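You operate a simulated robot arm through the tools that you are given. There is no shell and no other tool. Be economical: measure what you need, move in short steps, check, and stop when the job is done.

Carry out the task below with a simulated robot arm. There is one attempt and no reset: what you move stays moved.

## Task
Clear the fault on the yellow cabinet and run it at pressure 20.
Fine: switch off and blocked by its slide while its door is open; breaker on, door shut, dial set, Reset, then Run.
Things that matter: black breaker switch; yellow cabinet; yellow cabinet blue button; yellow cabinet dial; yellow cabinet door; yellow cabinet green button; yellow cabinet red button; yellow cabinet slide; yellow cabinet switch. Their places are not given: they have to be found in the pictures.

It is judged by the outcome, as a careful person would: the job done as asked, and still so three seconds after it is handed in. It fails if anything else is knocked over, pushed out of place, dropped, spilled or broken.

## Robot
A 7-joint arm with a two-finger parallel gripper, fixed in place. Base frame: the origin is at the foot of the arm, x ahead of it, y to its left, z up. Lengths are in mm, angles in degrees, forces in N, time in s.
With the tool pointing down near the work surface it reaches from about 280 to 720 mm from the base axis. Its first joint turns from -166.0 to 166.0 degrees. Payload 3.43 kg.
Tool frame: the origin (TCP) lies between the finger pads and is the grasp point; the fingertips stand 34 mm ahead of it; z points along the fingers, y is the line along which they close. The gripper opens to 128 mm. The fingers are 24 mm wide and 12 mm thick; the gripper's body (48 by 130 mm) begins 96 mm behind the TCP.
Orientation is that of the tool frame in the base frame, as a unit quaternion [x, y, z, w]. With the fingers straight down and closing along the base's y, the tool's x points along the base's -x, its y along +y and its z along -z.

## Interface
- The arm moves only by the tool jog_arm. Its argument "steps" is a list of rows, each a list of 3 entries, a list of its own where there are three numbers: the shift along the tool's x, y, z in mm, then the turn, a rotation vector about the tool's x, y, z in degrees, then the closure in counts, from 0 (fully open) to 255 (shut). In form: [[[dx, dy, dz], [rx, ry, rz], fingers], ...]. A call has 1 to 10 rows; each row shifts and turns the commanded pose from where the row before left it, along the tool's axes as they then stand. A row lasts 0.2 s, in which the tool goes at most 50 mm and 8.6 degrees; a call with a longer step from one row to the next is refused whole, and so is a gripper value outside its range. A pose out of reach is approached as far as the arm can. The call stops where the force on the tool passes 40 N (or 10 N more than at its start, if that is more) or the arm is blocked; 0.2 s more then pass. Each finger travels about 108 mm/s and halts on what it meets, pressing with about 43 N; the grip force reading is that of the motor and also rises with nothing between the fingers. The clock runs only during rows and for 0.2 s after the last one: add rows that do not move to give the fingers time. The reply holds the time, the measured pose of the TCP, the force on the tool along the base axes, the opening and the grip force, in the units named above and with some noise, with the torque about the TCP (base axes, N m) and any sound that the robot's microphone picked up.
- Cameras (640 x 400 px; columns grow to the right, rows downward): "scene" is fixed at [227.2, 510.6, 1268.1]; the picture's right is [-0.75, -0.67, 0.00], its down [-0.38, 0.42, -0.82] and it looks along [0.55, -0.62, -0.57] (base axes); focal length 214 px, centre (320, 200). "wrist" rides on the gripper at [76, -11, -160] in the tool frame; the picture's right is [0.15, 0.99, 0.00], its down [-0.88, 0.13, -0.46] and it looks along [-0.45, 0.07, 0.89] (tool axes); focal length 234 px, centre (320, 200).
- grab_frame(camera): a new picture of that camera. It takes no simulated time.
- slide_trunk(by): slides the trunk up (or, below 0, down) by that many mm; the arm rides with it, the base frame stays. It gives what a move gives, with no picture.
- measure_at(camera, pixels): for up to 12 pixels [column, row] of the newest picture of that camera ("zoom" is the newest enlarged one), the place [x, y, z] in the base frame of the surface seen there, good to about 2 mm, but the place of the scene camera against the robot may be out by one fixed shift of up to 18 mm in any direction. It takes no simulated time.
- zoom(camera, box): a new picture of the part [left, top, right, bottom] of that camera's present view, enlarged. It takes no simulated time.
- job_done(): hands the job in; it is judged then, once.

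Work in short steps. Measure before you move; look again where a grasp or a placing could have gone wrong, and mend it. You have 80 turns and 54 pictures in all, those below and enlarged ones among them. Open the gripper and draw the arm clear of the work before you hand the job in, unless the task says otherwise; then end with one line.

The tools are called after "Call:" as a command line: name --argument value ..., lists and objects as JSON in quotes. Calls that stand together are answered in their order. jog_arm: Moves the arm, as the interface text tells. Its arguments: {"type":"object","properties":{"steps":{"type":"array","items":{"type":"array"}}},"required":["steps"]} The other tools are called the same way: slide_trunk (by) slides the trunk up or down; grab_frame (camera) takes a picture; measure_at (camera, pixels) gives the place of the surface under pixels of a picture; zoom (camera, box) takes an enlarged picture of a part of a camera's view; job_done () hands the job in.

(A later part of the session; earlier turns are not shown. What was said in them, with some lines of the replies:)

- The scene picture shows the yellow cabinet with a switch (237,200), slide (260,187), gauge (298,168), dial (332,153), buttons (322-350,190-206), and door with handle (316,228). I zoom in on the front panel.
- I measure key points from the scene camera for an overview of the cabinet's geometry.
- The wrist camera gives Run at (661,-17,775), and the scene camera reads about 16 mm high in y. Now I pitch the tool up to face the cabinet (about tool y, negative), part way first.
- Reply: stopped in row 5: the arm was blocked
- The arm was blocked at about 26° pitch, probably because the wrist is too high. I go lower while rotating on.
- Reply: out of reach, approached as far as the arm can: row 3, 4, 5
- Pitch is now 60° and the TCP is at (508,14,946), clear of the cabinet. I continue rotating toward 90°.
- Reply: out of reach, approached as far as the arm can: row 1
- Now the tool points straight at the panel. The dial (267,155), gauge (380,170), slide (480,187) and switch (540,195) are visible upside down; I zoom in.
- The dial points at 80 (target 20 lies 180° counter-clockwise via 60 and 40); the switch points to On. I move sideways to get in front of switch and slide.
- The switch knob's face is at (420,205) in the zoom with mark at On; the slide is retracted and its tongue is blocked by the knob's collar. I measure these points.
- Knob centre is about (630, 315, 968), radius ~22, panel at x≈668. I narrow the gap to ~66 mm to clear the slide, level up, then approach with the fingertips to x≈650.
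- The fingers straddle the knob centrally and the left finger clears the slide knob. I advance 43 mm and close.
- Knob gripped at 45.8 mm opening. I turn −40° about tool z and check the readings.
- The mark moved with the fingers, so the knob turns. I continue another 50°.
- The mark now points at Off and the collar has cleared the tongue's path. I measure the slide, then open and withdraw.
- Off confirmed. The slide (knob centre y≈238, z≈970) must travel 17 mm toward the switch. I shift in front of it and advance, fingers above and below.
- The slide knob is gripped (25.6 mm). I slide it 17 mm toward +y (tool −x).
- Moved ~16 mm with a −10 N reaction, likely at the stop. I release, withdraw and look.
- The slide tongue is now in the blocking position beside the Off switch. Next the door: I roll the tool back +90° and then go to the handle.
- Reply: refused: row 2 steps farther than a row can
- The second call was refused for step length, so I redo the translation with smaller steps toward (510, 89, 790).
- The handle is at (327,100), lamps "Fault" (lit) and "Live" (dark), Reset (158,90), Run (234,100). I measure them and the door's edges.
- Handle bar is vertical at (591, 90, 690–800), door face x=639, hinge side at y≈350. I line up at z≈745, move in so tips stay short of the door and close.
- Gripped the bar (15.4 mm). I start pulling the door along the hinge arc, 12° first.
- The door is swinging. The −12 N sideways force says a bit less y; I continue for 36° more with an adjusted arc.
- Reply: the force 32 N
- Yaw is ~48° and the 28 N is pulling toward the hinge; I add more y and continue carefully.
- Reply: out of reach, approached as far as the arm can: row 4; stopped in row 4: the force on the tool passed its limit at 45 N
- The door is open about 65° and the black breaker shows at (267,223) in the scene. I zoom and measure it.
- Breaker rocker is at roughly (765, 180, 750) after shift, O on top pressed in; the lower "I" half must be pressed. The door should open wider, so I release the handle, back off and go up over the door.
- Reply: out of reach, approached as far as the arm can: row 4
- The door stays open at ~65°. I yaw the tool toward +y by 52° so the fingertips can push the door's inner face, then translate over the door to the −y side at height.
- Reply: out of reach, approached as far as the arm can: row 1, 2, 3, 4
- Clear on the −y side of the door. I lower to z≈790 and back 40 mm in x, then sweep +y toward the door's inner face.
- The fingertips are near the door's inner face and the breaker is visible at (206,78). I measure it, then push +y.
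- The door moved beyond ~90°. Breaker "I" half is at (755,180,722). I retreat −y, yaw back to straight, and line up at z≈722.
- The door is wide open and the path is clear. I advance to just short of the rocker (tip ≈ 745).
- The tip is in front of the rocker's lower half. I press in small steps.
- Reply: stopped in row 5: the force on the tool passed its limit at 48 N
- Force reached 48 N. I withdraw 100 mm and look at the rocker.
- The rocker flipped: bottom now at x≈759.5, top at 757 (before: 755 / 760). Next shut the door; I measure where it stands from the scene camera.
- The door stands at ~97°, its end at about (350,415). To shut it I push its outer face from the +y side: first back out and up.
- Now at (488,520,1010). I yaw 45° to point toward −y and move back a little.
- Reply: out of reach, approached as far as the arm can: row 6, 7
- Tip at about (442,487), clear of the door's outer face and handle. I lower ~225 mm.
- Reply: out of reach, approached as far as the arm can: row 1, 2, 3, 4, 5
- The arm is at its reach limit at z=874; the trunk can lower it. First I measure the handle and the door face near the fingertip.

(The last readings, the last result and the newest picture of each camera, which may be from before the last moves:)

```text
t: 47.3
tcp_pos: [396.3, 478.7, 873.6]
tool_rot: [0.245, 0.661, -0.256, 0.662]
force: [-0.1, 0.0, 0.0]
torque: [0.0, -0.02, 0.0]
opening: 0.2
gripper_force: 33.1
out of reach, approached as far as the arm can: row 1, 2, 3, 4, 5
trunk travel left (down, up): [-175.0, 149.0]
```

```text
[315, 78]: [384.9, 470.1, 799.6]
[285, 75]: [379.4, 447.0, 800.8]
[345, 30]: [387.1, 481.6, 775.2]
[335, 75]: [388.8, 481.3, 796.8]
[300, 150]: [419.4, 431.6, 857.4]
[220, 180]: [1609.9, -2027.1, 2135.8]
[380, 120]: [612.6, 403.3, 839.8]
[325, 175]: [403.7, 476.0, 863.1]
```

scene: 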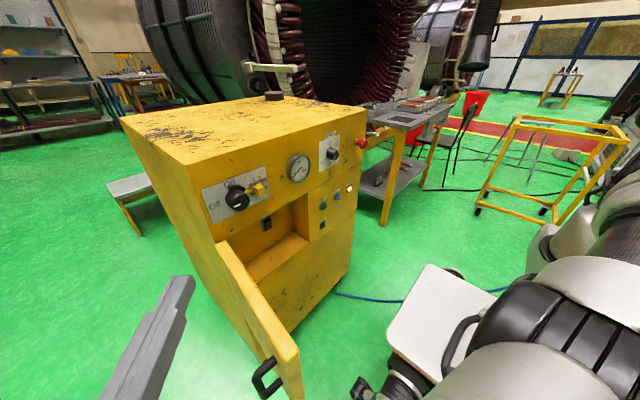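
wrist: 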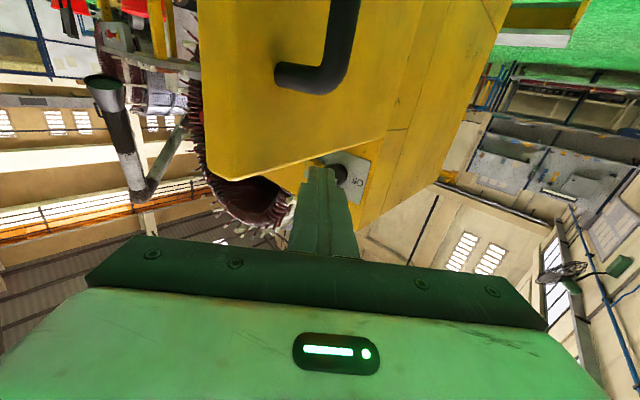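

Handle top is at z≈803, door top at ~860, so a finger centred at z≈833 clears the handle and meets the door. I lower the trunk 40 mm.

Call:
slide_trunk --by -40

```text
t: 48.1
tcp_pos: [395.6, 478.3, 835.4]
tool_rot: [0.245, 0.66, -0.258, 0.661]
force: [0.6, -0.7, -0.9]
torque: [0.03, 0.02, 0.02]
opening: 0.2
gripper_force: 33.2
trunk travel left (down, up): [-135.0, 189.0]
```

Now at z=835. I push −y in small steps.

Call:
jog_arm --steps '[[[0, -15, 14], [0, 0, 0], 255], [[0, -15, 14], [0, 0, 0], 255], [[0, -15, 14], [0, 0, 0], 255], [[0, 0, 0], [0, 0, 0], 255]]'

Call:
grab_frame --camera "wrist"

```text
t: 49.1
tcp_pos: [412.1, 464.7, 820.6]
tool_rot: [0.246, 0.659, -0.256, 0.663]
force: [-14.8, 5.3, 20.2]
torque: [0.05, 0.61, -0.08]
opening: 0.1
gripper_force: 33.0
out of reach, approached as far as the arm can: row 1, 2, 3
trunk travel left (down, up): [-135.0, 189.0]
```

```text
19 pictures are left
```

wrist: 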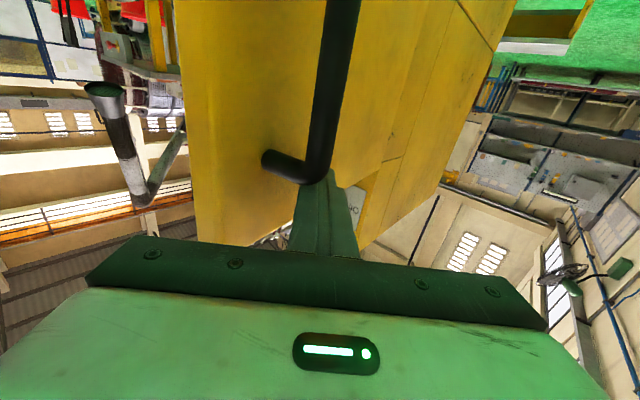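

The commanded height had sunk further and the finger touches the handle's top (20 N up). I raise 25 mm while pushing −y.

Call:
jog_arm --steps '[[[-15, 0, 0], [0, 0, 0], 255], [[-12, 0, 0], [0, 0, 0], 255], [[0, 0, 0], [0, 0, 0], 255]]'

```text
t: 49.9
tcp_pos: [415.1, 472.2, 839.8]
tool_rot: [0.246, 0.66, -0.259, 0.661]
force: [0.3, 0.1, -0.1]
torque: [0.0, -0.01, 0.02]
opening: 0.0
gripper_force: 32.3
out of reach, approached as far as the arm can: row 1, 2
trunk travel left (down, up): [-135.0, 189.0]
```

Free again at z=840. I push −y further.

Call:
jog_arm --steps '[[[0, -15, 14], [0, 0, 0], 255], [[0, -15, 14], [0, 0, 0], 255], [[0, -15, 14], [0, 0, 0], 255]]'

```text
t: 50.7
tcp_pos: [435.9, 458.8, 823.1]
tool_rot: [0.245, 0.66, -0.258, 0.662]
force: [-0.3, 0.2, -0.3]
torque: [0.03, 0.0, -0.03]
opening: 0.0
gripper_force: 33.0
out of reach, approached as far as the arm can: row 1, 2, 3
trunk travel left (down, up): [-135.0, 189.0]
```

The reach limit comes from the yaw. I reduce the yaw by 20° and raise to z≈845 so the hand clears the handle.

Call:
jog_arm --steps '[[[-20, 0, 0], [-5, 0, 0], 255], [[0, 0, 0], [-7, 0, 0], 255], [[0, 0, 0], [-8, 0, 0], 255], [[0, 0, 0], [0, 0, 0], 255]]'

Call:
grab_frame --camera "wrist"

```text
t: 51.7
tcp_pos: [460.9, 536.2, 813.8]
tool_rot: [0.126, 0.695, -0.14, 0.694]
force: [-0.8, 0.3, 0.2]
torque: [0.0, 0.0, -0.01]
opening: 0.2
gripper_force: 32.5
out of reach, approached as far as the arm can: row 1, 2, 3
trunk travel left (down, up): [-135.0, 189.0]
```

```text
18 pictures are left
```

wrist: 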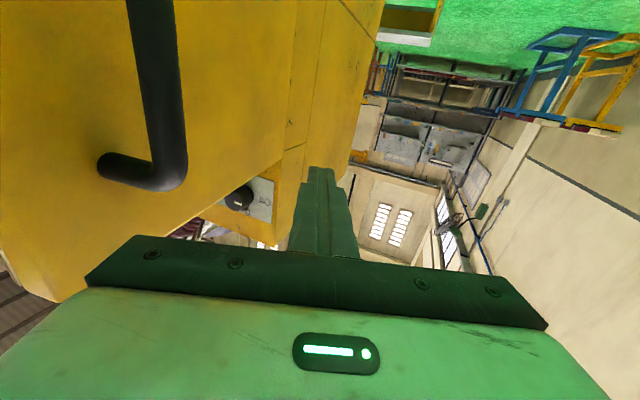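

The pose settled at (461,536,814) with yaw 22°. I move −y (tool y negative) and watch the tracking.

Call:
jog_arm --steps '[[[-10, -30, 0], [0, 0, 0], 255], [[-10, -30, 0], [0, 0, 0], 255], [[0, 0, 0], [0, 0, 0], 255]]'

```text
t: 52.5
tcp_pos: [460.5, 536.6, 812.7]
tool_rot: [0.126, 0.695, -0.14, 0.694]
force: [0.9, -0.3, -0.1]
torque: [0.0, 0.01, 0.0]
opening: 0.1
gripper_force: 33.0
out of reach, approached as far as the arm can: row 1, 2
trunk travel left (down, up): [-135.0, 189.0]
```

No motion. I look at the arm's configuration.

Call:
grab_frame --camera "scene"

```text
17 pictures are left
```

scene: 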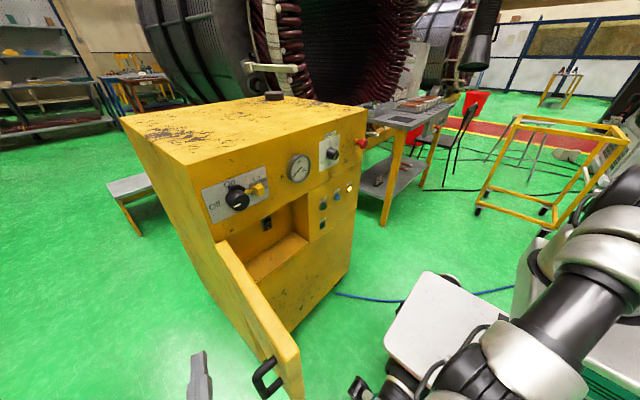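

I raise back up and return to yaw 0, where the arm was well within reach.

Call:
jog_arm --steps '[[[-45, 0, 0], [0, 0, 0], 255], [[-45, 0, 0], [0, 0, 0], 255], [[-45, 0, 0], [-6, 0, 0], 255], [[-45, 0, 0], [-8, 0, 0], 255], [[0, 0, 0], [-8, 0, 0], 255], [[0, 0, 0], [0, 0, 0], 255]]'

```text
t: 53.9
tcp_pos: [501.1, 666.0, 967.1]
tool_rot: [-0.007, 0.709, -0.004, 0.705]
force: [-0.3, -0.4, -0.5]
torque: [0.02, 0.01, 0.01]
opening: 0.0
gripper_force: 33.4
out of reach, approached as far as the arm can: row 1, 2, 3, 4, 5
trunk travel left (down, up): [-135.0, 189.0]
```

Tracking is restored at (501,666,967), yaw 0. I lower to z≈850 and then approach in −y.

Call:
jog_arm --steps '[[[40, -20, 0], [0, 0, 0], 255], [[40, -20, 0], [0, 0, 0], 255], [[37, -30, 0], [0, 0, 0], 255], [[0, -40, 0], [0, 0, 0], 255], [[0, -20, 0], [0, 0, 0], 255], [[0, 0, 0], [0, 0, 0], 255]]'

```text
t: 55.3
tcp_pos: [531.0, 616.5, 826.1]
tool_rot: [-0.009, 0.709, -0.003, 0.705]
force: [0.1, 0.2, -0.1]
torque: [-0.02, 0.0, 0.0]
opening: 0.0
gripper_force: 33.0
out of reach, approached as far as the arm can: row 1, 2, 3, 4, 5
trunk travel left (down, up): [-135.0, 189.0]
```

I continue −y in small steps, watching for contact.

Call:
jog_arm --steps '[[[0, -25, 0], [0, 0, 0], 255], [[0, -25, 0], [0, 0, 0], 255], [[0, -20, 0], [0, 0, 0], 255], [[0, 0, 0], [0, 0, 0], 255]]'

Call:
grab_frame --camera "scene"

```text
t: 56.3
tcp_pos: [550.5, 600.2, 809.1]
tool_rot: [-0.008, 0.709, -0.004, 0.705]
force: [-0.2, -0.5, -0.7]
torque: [-0.01, 0.01, 0.0]
opening: 0.0
gripper_force: 33.3
out of reach, approached as far as the arm can: row 1, 2, 3
trunk travel left (down, up): [-135.0, 189.0]
```

```text
16 pictures are left
```

scene: 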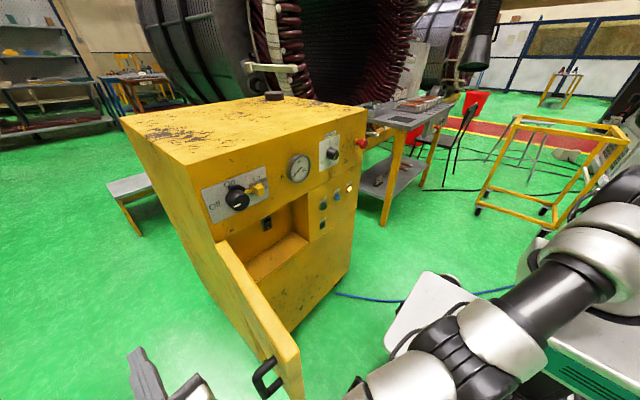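

The arm got into a joint-limited posture. I raise straight up to re-enter the reachable region.

Call:
jog_arm --steps '[[[-40, 0, -10], [0, 0, 0], 255], [[-40, 0, -10], [0, 0, 0], 255], [[-40, 0, 0], [0, 0, 0], 255], [[-40, 0, 0], [0, 0, 0], 255], [[0, 0, 0], [0, 0, 0], 255]]'

```text
t: 57.5
tcp_pos: [553.2, 644.0, 957.7]
tool_rot: [-0.009, 0.709, -0.005, 0.705]
force: [0.0, 0.2, 0.2]
torque: [-0.01, 0.0, -0.02]
opening: 0.0
gripper_force: 33.0
out of reach, approached as far as the arm can: row 1, 2, 3, 4
trunk travel left (down, up): [-135.0, 189.0]
```

I try moving −y at this height to see if the arm tracks.

Call:
jog_arm --steps '[[[-20, -30, 0], [0, 0, 0], 255], [[-20, -30, 0], [0, 0, 0], 255], [[0, -30, 0], [0, 0, 0], 255], [[0, -30, 0], [0, 0, 0], 255], [[0, 0, 0], [0, 0, 0], 255]]'

```text
t: 58.7
tcp_pos: [602.9, 624.5, 985.8]
tool_rot: [-0.008, 0.709, -0.003, 0.705]
force: [-0.4, 0.1, 0.4]
torque: [0.0, 0.03, 0.02]
opening: 0.0
gripper_force: 32.6
out of reach, approached as far as the arm can: row 1, 2, 3, 4
trunk travel left (down, up): [-135.0, 189.0]
```

The arm slides along a joint limit. I pitch the tool downward, away from the limiting wrist posture, which also suits pushing the door.

Call:
jog_arm --steps '[[[0, 0, -20], [0, 8, 0], 255], [[0, 0, -20], [0, 8, 0], 255], [[0, 0, -20], [0, 8, 0], 255], [[0, 0, -20], [0, 8, 0], 255], [[0, 0, 0], [0, 8, 0], 255], [[0, 0, 0], [0, 8, 0], 255], [[0, 0, 0], [0, 0, 0], 255]]'

Call:
grab_frame --camera "scene"

```text
t: 60.3
tcp_pos: [538.2, 607.2, 982.8]
tool_rot: [-0.006, 0.935, -0.008, 0.354]
force: [-0.2, 0.2, 0.1]
torque: [0.01, -0.01, -0.01]
opening: 0.0
gripper_force: 33.2
out of reach, approached as far as the arm can: row 1, 2, 5, 6
trunk travel left (down, up): [-135.0, 189.0]
```

```text
15 pictures are left
```

scene: 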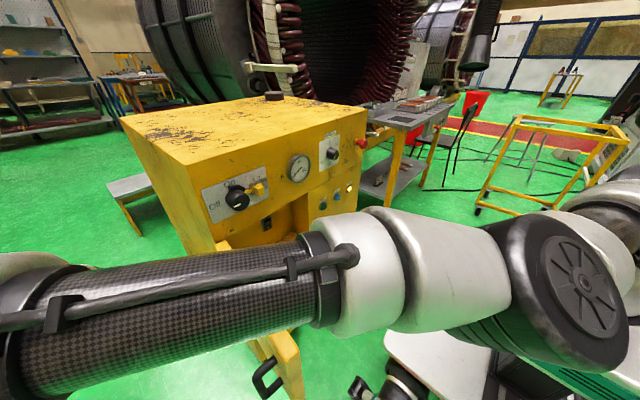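

Tool is 41° from vertical, no contact. I move in −x and −y toward (450,530).

Call:
jog_arm --steps '[[[15, -20, -13], [0, 0, 0], 255], [[15, -20, -13], [0, 0, 0], 255], [[15, -20, -13], [0, 0, 0], 255], [[15, -20, -13], [0, 0, 0], 255], [[0, 0, 0], [0, 0, 0], 255]]'

```text
t: 61.5
tcp_pos: [519.6, 615.4, 996.0]
tool_rot: [-0.007, 0.935, -0.007, 0.355]
force: [0.6, -0.3, 0.1]
torque: [0.02, -0.02, 0.0]
opening: 0.0
gripper_force: 32.9
out of reach, approached as far as the arm can: row 1, 2, 3, 4
trunk travel left (down, up): [-135.0, 189.0]
```

Still limited. I turn the tool's yaw toward the radial direction (+30° about base z) to relax the wrist and shoulder.

Call:
jog_arm --steps '[[[0, 0, 0], [-4.95, 0, -5.6], 255], [[0, 0, 0], [-4.95, 0, -5.6], 255], [[0, 0, 0], [-4.95, 0, -5.6], 255], [[0, 0, 0], [-4.95, 0, -5.6], 255], [[15, 0, -13], [0, 0, 0], 255], [[15, 0, -13], [0, 0, 0], 255], [[0, 0, 0], [0, 0, 0], 255]]'

```text
t: 63.1
tcp_pos: [537.2, 671.3, 1008.7]
tool_rot: [-0.248, 0.903, 0.084, 0.341]
force: [0.2, -0.1, 0.0]
torque: [0.03, 0.03, -0.01]
opening: 0.0
gripper_force: 33.9
out of reach, approached as far as the arm can: row 1, 2, 3, 4, 5, 6
trunk travel left (down, up): [-135.0, 189.0]
```

I probe small ± moves along each tool axis to find which directions are limited.

Call:
jog_arm --steps '[[[10, 0, 0], [0, 0, 0], 255], [[-10, 0, 0], [0, 0, 0], 255], [[0, 10, 0], [0, 0, 0], 255], [[0, -10, 0], [0, 0, 0], 255], [[0, 0, 10], [0, 0, 0], 255], [[0, 0, -10], [0, 0, 0], 255], [[0, 0, 0], [0, 0, 4], 255], [[0, 0, 0], [0, 0, -4], 255], [[0, 0, 0], [0, 4, 0], 255], [[0, 0, 0], [0, -4, 0], 255]]'

Call:
grab_frame --camera "wrist"

```text
t: 65.3
tcp_pos: [543.1, 672.1, 992.6]
tool_rot: [-0.247, 0.903, 0.083, 0.341]
force: [-0.7, -0.6, -0.2]
torque: [0.0, 0.03, 0.03]
opening: 0.0
gripper_force: 33.3
out of reach, approached as far as the arm can: row 1, 2, 3, 4, 9, 10
trunk travel left (down, up): [-135.0, 189.0]
```

```text
14 pictures are left
```

wrist: 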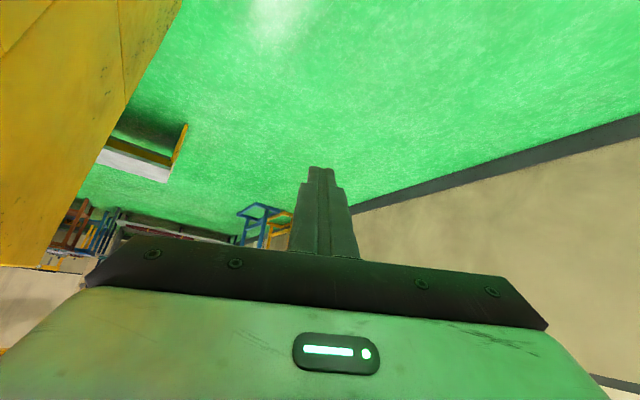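

Moves along tool z are free. I withdraw along −z (up and inward) by 160 mm, then probe again.

Call:
jog_arm --steps '[[[0, 0, -40], [0, 0, 0], 255], [[0, 0, -40], [0, 0, 0], 255], [[0, 0, -40], [0, 0, 0], 255], [[0, 0, -40], [0, 0, 0], 255], [[0, -10, 0], [0, 0, 0], 255], [[0, -10, 0], [0, 0, 0], 255], [[10, 0, 0], [0, 0, 0], 255], [[10, 0, 0], [0, 0, 0], 255]]'

```text
t: 67.1
tcp_pos: [488.7, 664.5, 1124.1]
tool_rot: [-0.247, 0.903, 0.083, 0.341]
force: [0.6, -0.6, 0.4]
torque: [0.03, 0.03, 0.0]
opening: 0.0
gripper_force: 32.6
out of reach, approached as far as the arm can: row 1, 2, 3, 4, 5, 6, 7, 8
trunk travel left (down, up): [-135.0, 189.0]
```

I look at the arm's posture from the scene camera to decide.

Call:
grab_frame --camera "scene"

```text
13 pictures are left
```

scene: 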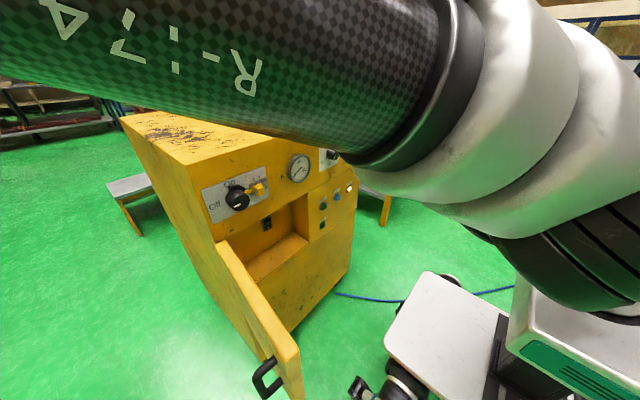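

The constraint acts like a folded-elbow limit at this bearing. I'll swing the whole arm about the base axis (pure first-joint motion) back toward the front; first the trunk goes up 100 mm for clearance over the cabinet.

Call:
slide_trunk --by 100

Call:
jog_arm --steps '[[[-13.2, -42.2, 12.6], [2.1, 0.06, 2.4], 255], [[-13.2, -42.2, 12.6], [2.1, 0.06, 2.4], 255], [[-13.2, -42.2, 12.6], [2.1, 0.06, 2.4], 255], [[-13.2, -42.2, 12.6], [2.1, 0.06, 2.4], 255]]'

```text
t: 68.5
tcp_pos: [488.1, 664.6, 1223.8]
tool_rot: [-0.248, 0.903, 0.083, 0.34]
force: [0.4, 0.2, -0.3]
torque: [-0.04, 0.0, 0.0]
opening: 0.0
gripper_force: 33.1
trunk travel left (down, up): [-235.0, 89.0]
```

```text
t: 69.5
tcp_pos: [627.2, 542.1, 1224.0]
tool_rot: [-0.146, 0.925, 0.044, 0.347]
force: [-1.1, 0.5, 0.2]
torque: [-0.09, -0.01, -0.01]
opening: 0.0
gripper_force: 32.9
trunk travel left (down, up): [-235.0, 89.0]
```

The first-joint swing works freely. I test inward radial motion here.

Call:
jog_arm --steps '[[[27, -15, -24], [0, 0, 0], 255], [[27, -15, -24], [0, 0, 0], 255], [[27, -15, -24], [0, 0, 0], 255]]'

```text
t: 70.3
tcp_pos: [603.5, 540.7, 1262.2]
tool_rot: [-0.146, 0.926, 0.044, 0.347]
force: [-0.5, 0.1, 0.1]
torque: [0.0, 0.02, 0.03]
opening: 0.3
gripper_force: 33.3
out of reach, approached as far as the arm can: row 1, 2, 3
trunk travel left (down, up): [-235.0, 89.0]
```

Inward is blocked here. I turn the tool straight down (as in the start pose), which should free the wrist, then test inward again.

Call:
jog_arm --steps '[[[0, 0, 0], [0, 8, 0], 255], [[0, 0, 0], [0, 8, 0], 255], [[0, 0, 0], [0, 8, 0], 255], [[0, 0, 0], [0, 8, 0], 255], [[0, 0, 0], [0, 8, 0], 255], [[30, -15, 0], [0, 0, 0], 255], [[30, -15, 0], [0, 0, 0], 255], [[30, -15, 0], [0, 0, 0], 255]]'

```text
t: 72.1
tcp_pos: [500.8, 422.9, 1226.7]
tool_rot: [-0.153, 0.988, -0.003, 0.017]
force: [-1.0, 0.7, 0.6]
torque: [-0.16, -0.11, -0.03]
opening: 0.0
gripper_force: 32.6
out of reach, approached as far as the arm can: row 1, 2, 3, 4, 5, 6, 7, 8
trunk travel left (down, up): [-235.0, 89.0]
```

Tool is vertical and it moved inward to (501,423,1227). I continue inward.

Call:
jog_arm --steps '[[[25, -20, 0], [0, 0, 0], 255], [[25, -20, 0], [0, 0, 0], 255], [[25, -20, 0], [0, 0, 0], 255], [[25, -20, 0], [0, 0, 0], 255], [[0, 0, 20], [0, 0, 0], 255], [[0, 0, 20], [0, 0, 0], 255]]'

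```text
t: 73.5
tcp_pos: [410.2, 297.0, 1177.7]
tool_rot: [-0.153, 0.988, -0.008, 0.01]
force: [0.0, 0.0, -0.6]
torque: [0.0, -0.01, -0.02]
opening: 0.0
gripper_force: 33.0
trunk travel left (down, up): [-235.0, 89.0]
```

Tracking is normal again at (410,297,1178), tool vertical. I move at this height to (440,490), outside the door.

Call:
jog_arm --steps '[[[-17.4, 35, 0], [0, 0, 0], 255], [[-17.4, 35, 0], [0, 0, 0], 255], [[-17.4, 35, 0], [0, 0, 0], 255], [[-17.4, 35, 0], [0, 0, 0], 255], [[-17.4, 35, 0], [0, 0, 0], 255], [[0, 0, 30], [0, 0, 0], 255], [[0, 0, 30], [0, 0, 0], 255]]'

```text
t: 75.1
tcp_pos: [444.1, 487.2, 1112.6]
tool_rot: [-0.152, 0.988, -0.008, 0.009]
force: [-0.5, 0.3, 0.2]
torque: [0.04, -0.01, 0.01]
opening: 0.3
gripper_force: 32.6
trunk travel left (down, up): [-235.0, 89.0]
```

No limits hit. I lower to z≈840 outside the door.

Call:
jog_arm --steps '[[[0, 0, 39], [0, 0, 0], 255], [[0, 0, 39], [0, 0, 0], 255], [[0, 0, 39], [0, 0, 0], 255], [[0, 0, 39], [0, 0, 0], 255], [[0, 0, 39], [0, 0, 0], 255], [[0, 0, 39], [0, 0, 0], 255], [[0, 0, 38], [0, 0, 0], 255]]'

Call:
grab_frame --camera "scene"

```text
t: 76.7
tcp_pos: [450.7, 485.8, 843.3]
tool_rot: [-0.152, 0.988, -0.007, 0.01]
force: [-0.9, -0.4, -0.7]
torque: [-0.01, 0.0, -0.02]
opening: 0.0
gripper_force: 33.0
trunk travel left (down, up): [-235.0, 89.0]
```

```text
12 pictures are left
```

scene: 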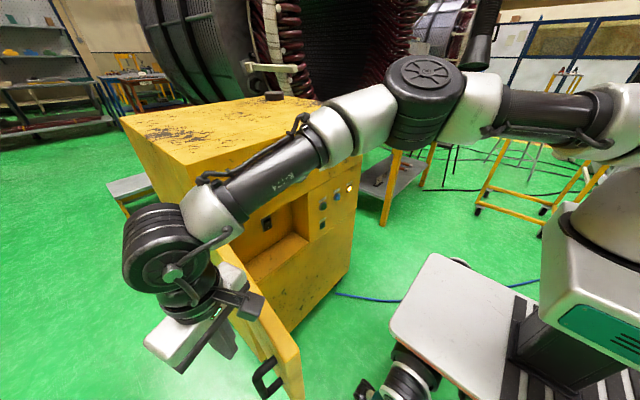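

The closed fingers hang outside the door. I sweep −y along the door's arc to start closing it.

Call:
jog_arm --steps '[[[12, -38, 0], [0, 0, 0], 255], [[12, -38, 0], [0, 0, 0], 255], [[15, -36, 0], [0, 0, 0], 255], [[15, -32, 0], [0, 0, 0], 255], [[0, 0, 0], [0, 0, 0], 255]]'

```text
t: 77.9
tcp_pos: [440.3, 329.8, 846.0]
tool_rot: [-0.152, 0.988, -0.007, 0.01]
force: [0.5, -0.4, -0.3]
torque: [0.02, 0.0, 0.0]
opening: 0.2
gripper_force: 32.9
trunk travel left (down, up): [-235.0, 89.0]
```

No resistance so far; I continue along the arc to ~20° open.

Call:
jog_arm --steps '[[[2, -36, 0], [0, 0, 0], 255], [[2, -36, 0], [0, 0, 0], 255], [[-15, -35, 0], [0, 0, 0], 255], [[-15, -36, 0], [0, 0, 0], 255], [[-18, -22, 0], [0, 0, 0], 255], [[-18, -22, 0], [0, 0, 0], 255], [[0, 0, 0], [0, 0, 0], 255]]'

Call:
grab_frame --camera "scene"

```text
t: 79.5
tcp_pos: [557.0, 171.4, 850.1]
tool_rot: [-0.152, 0.988, -0.006, 0.01]
force: [0.6, -0.3, 0.3]
torque: [0.03, -0.01, 0.0]
opening: 0.0
gripper_force: 32.8
trunk travel left (down, up): [-235.0, 89.0]
```

```text
11 pictures are left
```

scene: 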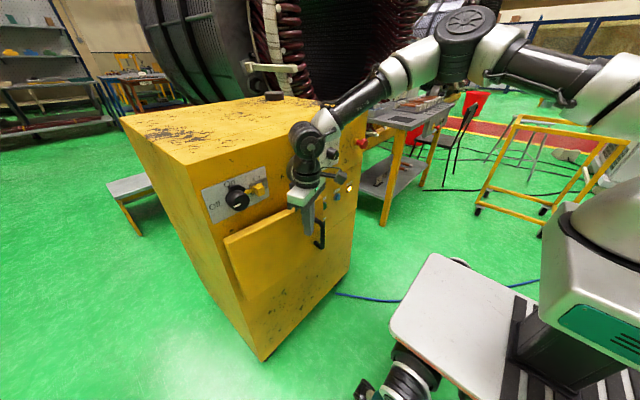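

The door is almost shut. I retreat, straighten the yaw and pitch the tool forward again for the final push and the panel work.

Call:
jog_arm --steps '[[[38, 12, 0], [0, 0, 0], 255], [[38, 12, 0], [0, 0, 0], 255], [[38, 12, 0], [0, 0, 0], 255], [[0, 0, 0], [0, 0, 8.5], 255], [[0, 0, 0], [0, 0, 8.5], 255], [[0, 0, 0], [0, -8.2, 0], 255], [[0, 0, 0], [0, -8.2, 0], 255], [[0, 0, 0], [0, -8.2, 0], 255], [[0, 0, 0], [0, -8.2, 0], 255], [[0, 0, 0], [0, -8.2, 0], 255]]'

Call:
jog_arm --steps '[[[0, 0, 0], [0, -8.2, 0], 255], [[0, 0, 0], [0, -8.2, 0], 255], [[0, 0, 0], [0, -8.2, 0], 255], [[0, 0, 0], [0, -8.2, 0], 255], [[0, 0, 0], [0, -8.2, 0], 255], [[0, 0, 0], [0, -8, 0], 255], [[0, 0, 0], [0, 0, 0], 255]]'

Call:
grab_frame --camera "wrist"

```text
t: 81.7
tcp_pos: [437.8, 173.1, 847.1]
tool_rot: [-0.007, 0.932, -0.003, 0.362]
force: [0.8, -0.1, -1.1]
torque: [-0.03, 0.02, -0.02]
opening: 0.2
gripper_force: 32.7
trunk travel left (down, up): [-235.0, 89.0]
```

```text
t: 83.3
tcp_pos: [437.4, 172.2, 846.7]
tool_rot: [-0.008, 0.698, -0.001, 0.716]
force: [0.7, 0.6, 0.2]
torque: [-0.03, 0.02, -0.01]
opening: 0.0
gripper_force: 32.9
trunk travel left (down, up): [-235.0, 89.0]
```

```text
10 pictures are left
```

wrist: 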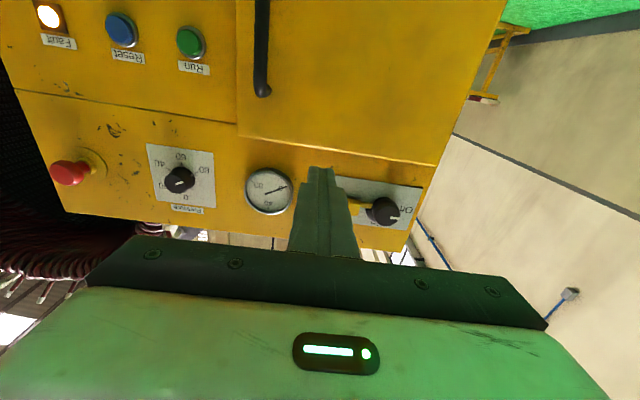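

Facing the panel again. I measure the door face to see how far it is open.

Call:
measure_at --camera "wrist" --pixels '[[245, 125], [242, 60], [300, 80], [430, 155], [480, 20], [380, 60]]'

```text
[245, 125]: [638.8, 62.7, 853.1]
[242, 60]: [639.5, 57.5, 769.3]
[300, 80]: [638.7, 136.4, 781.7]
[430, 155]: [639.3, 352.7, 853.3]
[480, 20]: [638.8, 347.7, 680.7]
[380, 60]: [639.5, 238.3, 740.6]
```

The door face is at x=639 everywhere: fully shut. Next I go to the slide, rolling −90° as before.

Call:
jog_arm --steps '[[[-41, 27, 0], [0, 1.4, 0], 150], [[-41, 27, 0], [0, 0, 0], 150], [[-40, 27, 0], [0, 0, 0], 150], [[0, 0, 30], [0, 0, -8.5], 150], [[0, 0, 30], [0, 0, -8.5], 150], [[0, 0, 0], [0, 0, -8.5], 150], [[0, 0, 0], [0, 0, -8.5], 150], [[0, 0, 0], [0, 0, -8.5], 150], [[0, 0, 0], [0, 0, -8.5], 150], [[0, 0, 0], [0, 0, -8.5], 150]]'

Call:
jog_arm --steps '[[[0, 0, 0], [0, 0, -8.5], 150], [[0, 0, 0], [0, 0, -8.5], 150], [[0, 0, 0], [0, 0, -8.5], 150], [[0, 0, 0], [0, 0, -6.3], 150], [[0, 0, 0], [0, 0, 0], 150]]'

Call:
zoom --camera "wrist" --box '[200, 50, 440, 250]'

```text
t: 85.5
tcp_pos: [496.8, 256.5, 968.1]
tool_rot: [-0.359, 0.61, -0.353, 0.612]
force: [-0.1, 0.6, 0.5]
torque: [-0.01, -0.04, -0.02]
opening: 52.9
gripper_force: 0.1
trunk travel left (down, up): [-235.0, 89.0]
```

```text
t: 86.7
tcp_pos: [496.6, 255.4, 967.9]
tool_rot: [0.512, -0.488, 0.506, -0.493]
force: [-0.8, 0.1, 0.0]
torque: [0.02, 0.01, -0.05]
opening: 52.7
gripper_force: 0.0
trunk travel left (down, up): [-235.0, 89.0]
```

```text
2.00 times, centred on (320, 150) of wrist
```

zoom: 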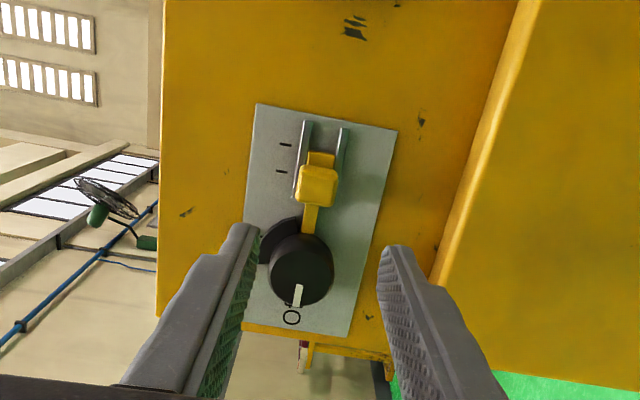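

Aligned with the slide at (255,968). I advance 116 mm and grip.

Call:
jog_arm --steps '[[[0, -2, 40], [0, 0, 0], 150], [[0, 0, 40], [0, 0, 0], 150], [[0, 0, 36], [0, 0, 0], 150], [[0, 0, 0], [0, 0, 0], 200], [[0, 0, 0], [0, 0, 0], 215], [[0, 0, 0], [0, 0, 0], 215]]'

Call:
jog_arm --steps '[[[6, 0, 0], [0, 0, 0], 215], [[6, 0, 0], [0, 0, 0], 215], [[5, 0, 0], [0, 0, 0], 215], [[2, 0, 0], [0, 0, 0], 215], [[0, 0, 0], [0, 0, 0], 215]]'

```text
t: 88.1
tcp_pos: [610.4, 254.8, 970.3]
tool_rot: [0.511, -0.489, 0.506, -0.494]
force: [2.7, -0.4, 6.7]
torque: [0.94, -0.18, 0.06]
opening: 26.1
gripper_force: 44.8
trunk travel left (down, up): [-235.0, 89.0]
```

```text
t: 89.3
tcp_pos: [611.6, 239.1, 968.8]
tool_rot: [0.512, -0.489, 0.505, -0.494]
force: [-9.4, 9.4, 4.3]
torque: [1.19, -0.05, -0.14]
opening: 26.2
gripper_force: 44.7
trunk travel left (down, up): [-235.0, 89.0]
```

The slide is back at y≈239 (stop felt). I release, withdraw, move over to the switch (y≈314) and advance on it.

Call:
jog_arm --steps '[[[0, 0, 0], [0, 0, 0], 123], [[0, 0, 0], [0, 0, 0], 123], [[0, 0, -40], [0, 0, 0], 123], [[0, 0, -10], [0, 0, 0], 123], [[-38, 0, 0], [0, 0, 0], 123], [[-37, 0, 0], [0, 0, 0], 123], [[0, 0, 0], [0, 0, 0], 123]]'

Call:
zoom --camera "wrist" --box '[200, 50, 440, 250]'

```text
t: 90.9
tcp_pos: [563.1, 313.4, 967.1]
tool_rot: [0.512, -0.488, 0.507, -0.493]
force: [-0.5, 0.3, 0.6]
torque: [0.0, -0.01, -0.04]
opening: 66.4
gripper_force: 0.0
trunk travel left (down, up): [-235.0, 89.0]
```

```text
2.00 times, centred on (320, 150) of wrist
```

zoom: 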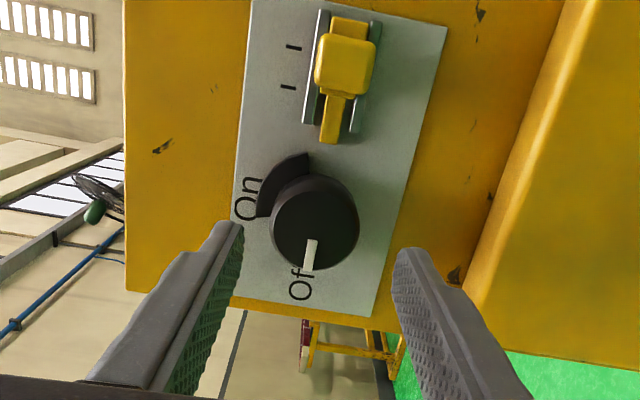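

Slide fully retracted. I advance onto the switch knob, grip, and turn it +90° to On.

Call:
jog_arm --steps '[[[0, -2, 30], [0, 0, 0], 123], [[0, 0, 24], [0, 0, 0], 123], [[0, 0, 0], [0, 0, 0], 160], [[0, 0, 0], [0, 0, 0], 180], [[0, 0, 0], [0, 0, 0], 180], [[0, 0, 0], [0, 0, 8], 180], [[0, 0, 0], [0, 0, 8], 180], [[0, 0, 0], [0, 0, 8], 180], [[0, 0, 0], [0, 0, 8], 180], [[0, 0, 0], [0, 0, 8], 180]]'

Call:
jog_arm --steps '[[[0, 0, 0], [0, 0, 8], 180], [[0, 0, 0], [0, 0, 8], 180], [[0, 0, 0], [0, 0, 8], 180], [[0, 0, 0], [0, 0, 8], 180], [[0, 0, 0], [0, 0, 8], 180], [[0, 0, 0], [0, 0, 8], 180], [[0, 0, 0], [0, 0, 5], 180], [[0, 0, 0], [0, 0, 0], 180]]'

```text
t: 93.1
tcp_pos: [616.7, 312.0, 968.8]
tool_rot: [-0.312, 0.636, -0.306, 0.636]
force: [5.2, 1.0, -7.2]
torque: [-0.01, -0.84, 0.17]
opening: 45.9
gripper_force: 45.2
trunk travel left (down, up): [-235.0, 89.0]
```

```text
t: 94.9
tcp_pos: [616.0, 315.3, 966.8]
tool_rot: [0.002, 0.709, 0.01, 0.705]
force: [7.3, 15.0, -10.8]
torque: [-0.87, 0.49, -0.29]
opening: 45.6
gripper_force: 45.3
trunk travel left (down, up): [-235.0, 89.0]
```

Turned ~93° with end-stop torque. I release, withdraw, and travel to the dial at y≈−52.

Call:
jog_arm --steps '[[[0, 0, 0], [0, 0, 0], 110], [[0, 0, 0], [0, 0, 0], 110], [[0, 0, -45], [0, 0, 0], 110], [[0, 0, -45], [0, 0, 0], 110], [[0, -45, 0], [0, 0, 0], 110], [[0, -45, 0], [0, 0, 0], 110], [[0, -45, 0], [0, 0, 0], 110], [[0, -45, 0], [0, 0, 0], 110]]'

Call:
jog_arm --steps '[[[0, -45, 0], [0, 0, -0.8], 110], [[0, -45, 0], [0, 0, 0], 110], [[0, -45, 0], [0, 0, 0], 110], [[0, -47, 0], [0, 0, 0], 110], [[0, 0, 0], [0, 0, 0], 110]]'

Call:
grab_frame --camera "wrist"

```text
t: 96.7
tcp_pos: [528.2, 130.8, 969.6]
tool_rot: [0.003, 0.708, 0.01, 0.706]
force: [-0.7, 0.0, 0.3]
torque: [0.02, 0.02, -0.01]
opening: 72.6
gripper_force: 0.0
trunk travel left (down, up): [-235.0, 89.0]
```

```text
t: 97.9
tcp_pos: [531.3, -53.5, 965.2]
tool_rot: [-0.002, 0.708, 0.004, 0.707]
force: [0.1, 0.0, 0.0]
torque: [-0.02, -0.03, 0.01]
opening: 72.6
gripper_force: 0.1
trunk travel left (down, up): [-235.0, 89.0]
```

```text
7 pictures are left
```

wrist: 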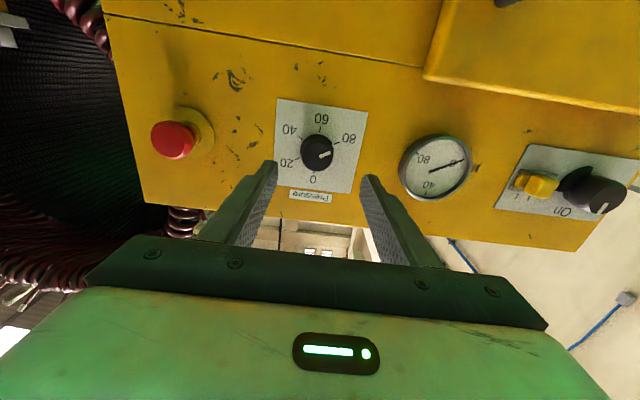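

The switch now shows On, and the dial (317,152) still points at 80. I measure the dial knob's edges and centre.

Call:
measure_at --camera "wrist" --pixels '[[316, 153], [303, 153], [331, 153], [316, 140], [316, 167], [320, 131], [338, 142], [300, 138], [314, 174], [296, 163], [325, 154]]'

```text
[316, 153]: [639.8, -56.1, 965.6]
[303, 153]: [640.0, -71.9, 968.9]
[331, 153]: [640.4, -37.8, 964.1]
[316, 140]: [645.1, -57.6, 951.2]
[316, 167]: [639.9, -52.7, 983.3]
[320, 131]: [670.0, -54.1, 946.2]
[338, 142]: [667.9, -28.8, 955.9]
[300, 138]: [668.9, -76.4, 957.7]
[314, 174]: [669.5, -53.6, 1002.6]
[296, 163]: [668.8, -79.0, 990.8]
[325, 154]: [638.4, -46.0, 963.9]
```

Dial centre ≈ (−54, 972), radius 17, face x=640. I advance so tips reach x≈660, grip, and turn −90° (counter-clockwise from the front).

Call:
jog_arm --steps '[[[-6, 0, 40], [0, 0, 0], 110], [[0, 0, 40], [0, 0, 0], 110], [[0, 0, 15], [0, 0, 0], 130], [[0, 0, 0], [0, 0, 0], 180], [[0, 0, 0], [0, 0, 0], 205], [[0, 0, 0], [0, 0, 0], 205], [[0, 0, 0], [0, 0, -8], 205], [[0, 0, 0], [0, 0, -8], 205], [[0, 0, 0], [0, 0, -8], 205], [[0, 0, 0], [0, 0, -8], 205]]'

Call:
jog_arm --steps '[[[0, 0, 0], [0, 0, -8], 205], [[0, 0, 0], [0, 0, -8], 205], [[0, 0, 0], [0, 0, -8], 205], [[0, 0, 0], [0, 0, -8], 205], [[0, 0, 0], [0, 0, -8], 205], [[0, 0, 0], [0, 0, -8], 205], [[0, 0, 0], [0, 0, -8], 205], [[0, 0, 0], [0, 0, -2], 205], [[0, 0, 0], [0, 0, 0], 205]]'

```text
t: 100.1
tcp_pos: [626.1, -55.2, 971.0]
tool_rot: [-0.185, 0.683, -0.186, 0.682]
force: [16.1, -3.9, -6.9]
torque: [-0.01, 0.69, -0.88]
opening: 39.2
gripper_force: 44.4
trunk travel left (down, up): [-235.0, 89.0]
stopped in row 10: the force on the tool passed its limit at 41 N (the readings are from after the stop); the commanded pose is now the measured one
```

```text
t: 102.1
tcp_pos: [626.1, -54.3, 971.2]
tool_rot: [-0.494, 0.507, -0.493, 0.506]
force: [15.0, -12.5, -12.5]
torque: [0.03, 0.03, 0.17]
opening: 39.2
gripper_force: 45.1
trunk travel left (down, up): [-235.0, 89.0]
```

Turned to about −89°. I open, back off slightly and look at the pointer.

Call:
jog_arm --steps '[[[0, 0, 0], [0, 0, 0], 125], [[0, 0, 0], [0, 0, 0], 125], [[0, 0, -40], [0, 0, 0], 125], [[0, 0, 0], [0, 0, 0], 125]]'

Call:
zoom --camera "wrist" --box '[240, 90, 400, 220]'

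```text
t: 103.1
tcp_pos: [584.8, -53.2, 971.9]
tool_rot: [-0.493, 0.506, -0.493, 0.508]
force: [0.5, 0.5, 0.4]
torque: [0.02, -0.04, 0.0]
opening: 65.3
gripper_force: 0.0
trunk travel left (down, up): [-235.0, 89.0]
```

```text
3.08 times, centred on (320, 155) of wrist
```

zoom: 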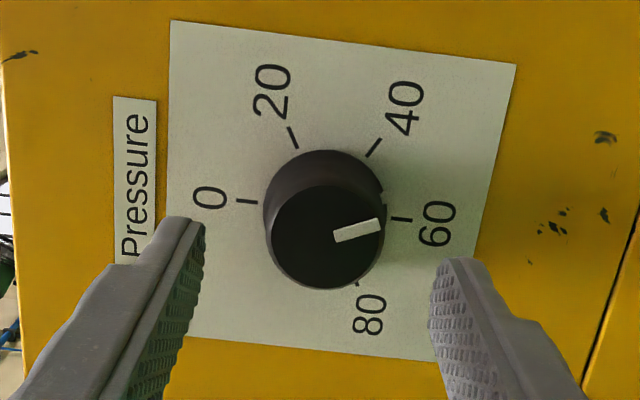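

The pointer now reads ≈52 (between 60 and 40), so about 96° more is needed. I roll back +98° with open fingers.

Call:
jog_arm --steps '[[[0, 0, 0], [0, 0, 8.2], 125], [[0, 0, 0], [0, 0, 8.2], 125], [[0, 0, 0], [0, 0, 8.2], 125], [[0, 0, 0], [0, 0, 8.2], 125], [[0, 0, 0], [0, 0, 8.2], 125], [[0, 0, 0], [0, 0, 8.2], 125], [[0, 0, 0], [0, 0, 8.2], 125], [[0, 0, 0], [0, 0, 8.2], 125], [[0, 0, 0], [0, 0, 8.2], 125], [[0, 0, 0], [0, 0, 8.2], 125]]'

Call:
jog_arm --steps '[[[0, 0, 0], [0, 0, 8.2], 125], [[0, 0, 0], [0, 0, 8], 125], [[0, 0, 0], [0, 0, 0], 125], [[0, 0, 38], [0, 0, 0], 130], [[0, 0, 0], [0, 0, 0], 180], [[0, 0, 0], [0, 0, 0], 205], [[0, 0, 0], [0, 0, 0], 205]]'

Call:
jog_arm --steps '[[[0, 0, 0], [0, 0, -6], 205], [[0, 0, 0], [0, 0, -6], 205], [[0, 0, 0], [0, 0, -8], 205], [[0, 0, 0], [0, 0, -8], 205], [[0, 0, 0], [0, 0, -8], 205], [[0, 0, 0], [0, 0, -8], 205], [[0, 0, 0], [0, 0, 0], 205]]'

```text
t: 105.3
tcp_pos: [583.8, -51.9, 972.2]
tool_rot: [-0.038, 0.706, -0.038, 0.706]
force: [-0.5, -0.1, -0.1]
torque: [0.0, 0.01, 0.03]
opening: 65.5
gripper_force: 0.1
trunk travel left (down, up): [-235.0, 89.0]
```

```text
t: 106.9
tcp_pos: [622.9, -55.0, 973.6]
tool_rot: [0.061, 0.704, 0.06, 0.705]
force: [0.9, -8.0, -0.2]
torque: [-0.03, 0.42, -0.32]
opening: 39.0
gripper_force: 45.0
trunk travel left (down, up): [-235.0, 89.0]
```

```text
t: 108.5
tcp_pos: [622.0, -52.3, 973.2]
tool_rot: [-0.209, 0.676, -0.207, 0.676]
force: [-2.6, -3.3, 0.1]
torque: [-0.03, -0.05, 0.14]
opening: 39.2
gripper_force: 44.7
trunk travel left (down, up): [-235.0, 89.0]
5 turns are left
```

About 44° done; I turn the remaining ~52.5°, release, back off, and check the pointer.

Call:
jog_arm --steps '[[[0, 0, 0], [0, 0, -7.5], 205], [[0, 0, 0], [0, 0, -7.5], 205], [[0, 0, 0], [0, 0, -7.5], 205], [[0, 0, 0], [0, 0, -7.5], 205], [[0, 0, 0], [0, 0, -7.5], 205], [[0, 0, 0], [0, 0, -7.5], 205], [[0, 0, 0], [0, 0, -7.5], 205], [[0, 0, 0], [0, 0, 0], 205]]'

Call:
jog_arm --steps '[[[0, 0, 0], [0, 0, 0], 125], [[0, 0, 0], [0, 0, 0], 125], [[0, 0, -40], [0, 0, 0], 125], [[0, 0, 0], [0, 0, 0], 125]]'

Call:
zoom --camera "wrist" --box '[240, 90, 400, 220]'

```text
t: 110.3
tcp_pos: [621.4, -51.4, 969.8]
tool_rot: [-0.487, 0.514, -0.484, 0.515]
force: [-10.4, 6.6, -10.5]
torque: [0.07, 0.02, 0.92]
opening: 39.2
gripper_force: 45.3
trunk travel left (down, up): [-235.0, 89.0]
```

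```text
t: 111.3
tcp_pos: [581.6, -51.8, 970.7]
tool_rot: [-0.485, 0.513, -0.486, 0.515]
force: [0.8, 0.1, 1.5]
torque: [-0.01, 0.01, -0.03]
opening: 65.3
gripper_force: 0.0
trunk travel left (down, up): [-235.0, 89.0]
```

```text
3.08 times, centred on (320, 155) of wrist
4 turns are left
```

zoom: 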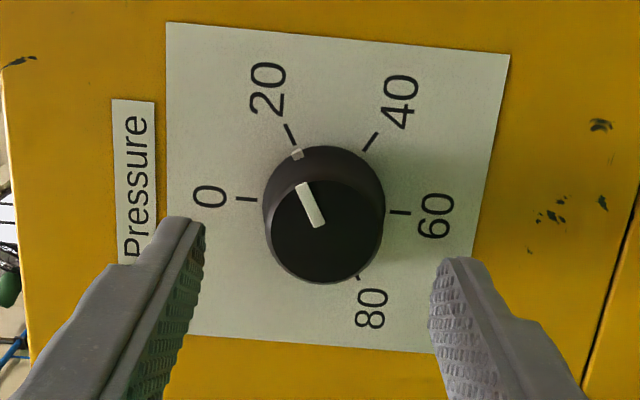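

The skirt mark (296,153) lines up with the 20 tick (291,134): dial set. I close the fingers, trim the roll, and go in front of Reset at (−105.6, 758.6).

Call:
jog_arm --steps '[[[0, 0, 0], [0, 0, -3.2], 255], [[13.5, 42, 0], [0, 0, 0], 255], [[13.5, 42, 0], [0, 0, 0], 255], [[13.5, 43, 0], [0, 0, 0], 255], [[13.5, 43, 0], [0, 0, 0], 255], [[0, 42, 20], [0, 0, 0], 255], [[0, 0, 0], [0, 0, 0], 255], [[0, 0, 0], [0, 0, 0], 255]]'

Call:
grab_frame --camera "wrist"

Call:
measure_at --camera "wrist" --pixels '[[320, 170], [320, 155], [330, 165], [310, 165], [320, 140], [335, 150], [305, 150]]'

```text
t: 113.1
tcp_pos: [602.2, -105.7, 759.7]
tool_rot: [-0.5, 0.499, -0.5, 0.501]
force: [-0.5, -0.5, 0.6]
torque: [-0.01, 0.0, -0.03]
opening: 0.0
gripper_force: 33.0
trunk travel left (down, up): [-235.0, 89.0]
```

```text
4 pictures are left
```

wrist: 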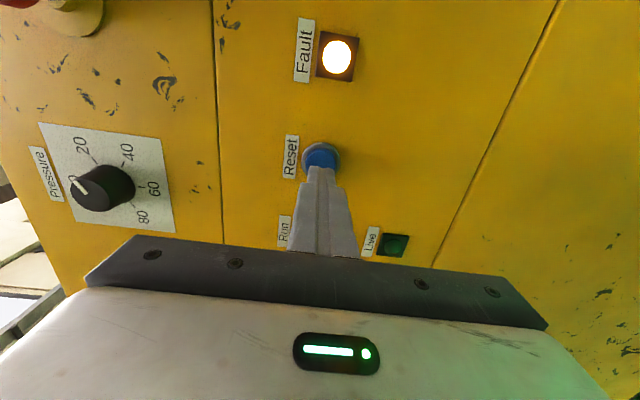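

```text
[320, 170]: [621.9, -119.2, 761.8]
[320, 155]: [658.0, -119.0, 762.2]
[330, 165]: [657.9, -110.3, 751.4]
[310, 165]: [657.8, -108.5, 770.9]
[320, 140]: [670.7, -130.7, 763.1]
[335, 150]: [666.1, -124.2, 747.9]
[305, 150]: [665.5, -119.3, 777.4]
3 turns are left
```

Tip is lined up with Reset (face x≈658); dial reads 20. I press Reset, withdraw, look, then shift to Run, press it, withdraw and look.

Call:
jog_arm --steps '[[[0, 0, 15], [0, 0, 0], 255], [[0, 0, 5], [0, 0, 0], 255], [[0, 0, 4], [0, 0, 0], 255], [[0, 0, 4], [0, 0, 0], 255], [[0, 0, 3], [0, 0, 0], 255], [[0, 0, 2], [0, 0, 0], 255], [[0, 0, 0], [0, 0, 0], 255]]'

Call:
jog_arm --steps '[[[0, 0, -15], [0, 0, 0], 255], [[0, 0, -15], [0, 0, 0], 255], [[-44, 0, 0], [0, 0, 0], 255], [[-44.4, 0, 0], [0, 0, 0], 255], [[0, 0, 0], [0, 0, 0], 255], [[0, 0, 0], [0, 0, 0], 255]]'

Call:
grab_frame --camera "wrist"

Call:
jog_arm --steps '[[[0, 0, 12], [0, 0, 0], 255], [[0, 0, 5], [0, 0, 0], 255], [[0, 0, 4], [0, 0, 0], 255], [[0, 0, 4], [0, 0, 0], 255], [[0, 0, 3], [0, 0, 0], 255], [[0, 0, 2], [0, 0, 0], 255], [[0, 0, 2], [0, 0, 0], 255], [[0, 0, 0], [0, 0, 0], 255]]'

Call:
jog_arm --steps '[[[0, 0, -15], [0, 0, 0], 255], [[0, 0, -25], [0, 0, 0], 255], [[0, 0, -30], [0, 0, 0], 255], [[0, 0, 0], [0, 0, 0], 255]]'

Call:
grab_frame --camera "wrist"

Call:
zoom --camera "scene" --box '[190, 130, 380, 250]'

```text
t: 114.4
tcp_pos: [629.9, -106.0, 759.7]
tool_rot: [-0.5, 0.5, -0.5, 0.501]
force: [-20.8, 4.1, 9.4]
torque: [-0.01, -0.33, 0.11]
opening: 0.0
gripper_force: 32.9
trunk travel left (down, up): [-235.0, 89.0]
heard: click
stopped in row 6: the force on the tool passed its limit at 46 N (the readings are from after the stop); the commanded pose is now the measured one
```

```text
t: 115.8
tcp_pos: [601.1, -20.2, 760.8]
tool_rot: [-0.5, 0.501, -0.499, 0.5]
force: [-0.7, 0.0, 0.2]
torque: [0.0, 0.0, 0.01]
opening: 0.0
gripper_force: 33.0
trunk travel left (down, up): [-235.0, 89.0]
```

```text
3 pictures are left
```

wrist: 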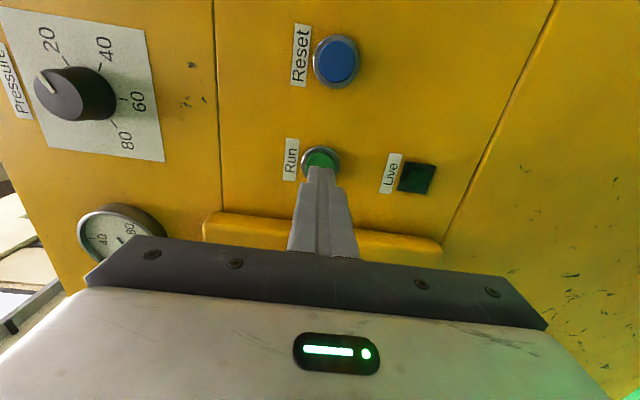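

```text
t: 117.5
tcp_pos: [628.8, -18.6, 758.2]
tool_rot: [-0.5, 0.502, -0.498, 0.499]
force: [-20.4, 2.8, 11.4]
torque: [-0.03, -0.35, 0.06]
opening: 0.0
gripper_force: 33.2
trunk travel left (down, up): [-235.0, 89.0]
heard: click
stopped in row 8: the force on the tool passed its limit at 42 N (the readings are from after the stop); the commanded pose is now the measured one
```

```text
t: 118.5
tcp_pos: [562.1, -20.3, 757.9]
tool_rot: [-0.501, 0.502, -0.497, 0.5]
force: [-1.0, 0.1, -0.3]
torque: [-0.02, 0.0, 0.01]
opening: 0.1
gripper_force: 32.6
trunk travel left (down, up): [-235.0, 89.0]
```

```text
2 pictures are left
```

wrist: 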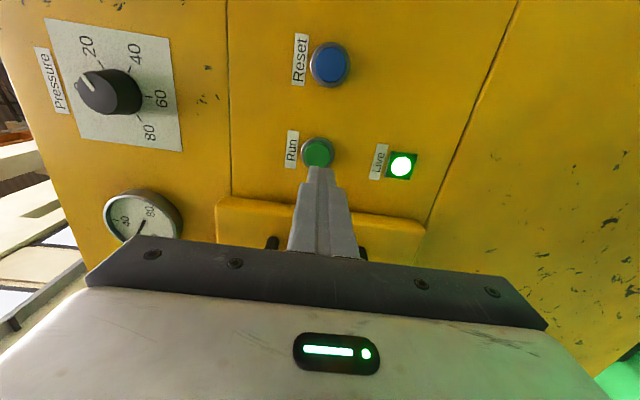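

```text
3.33 times, centred on (285, 190) of scene
2 turns are left
```

zoom: 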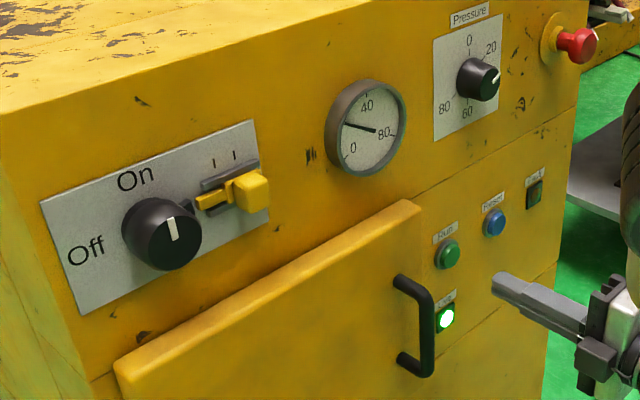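

The Live lamp is lit, Fault is out and the gauge has risen to about 20. I back the arm away with the gripper open.

Call:
jog_arm --steps '[[[0, 0, -40], [0, 0, 0], 255], [[0, 0, -40], [0, 0, 0], 200], [[0, 0, -20], [0, 0, 0], 100], [[0, 0, 0], [0, 0, 0], 0], [[0, 0, 0], [0, 0, 0], 0], [[0, 0, 0], [0, 0, 0], 0]]'

```text
t: 119.9
tcp_pos: [462.5, -20.1, 760.0]
tool_rot: [0.502, -0.501, 0.497, -0.499]
force: [-0.4, -0.4, -0.2]
torque: [0.02, 0.01, 0.0]
opening: 127.8
gripper_force: 0.0
trunk travel left (down, up): [-235.0, 89.0]
1 turns are left
```

The arm is clear, the gripper is open and the cabinet is running; I hand the job in.

Call:
job_done

```text
The job is handed in.
```

The fault is cleared and the yellow cabinet is running at pressure 20: the breaker and switch are on, the door is shut, the Fault lamp is out and the Live lamp is lit.
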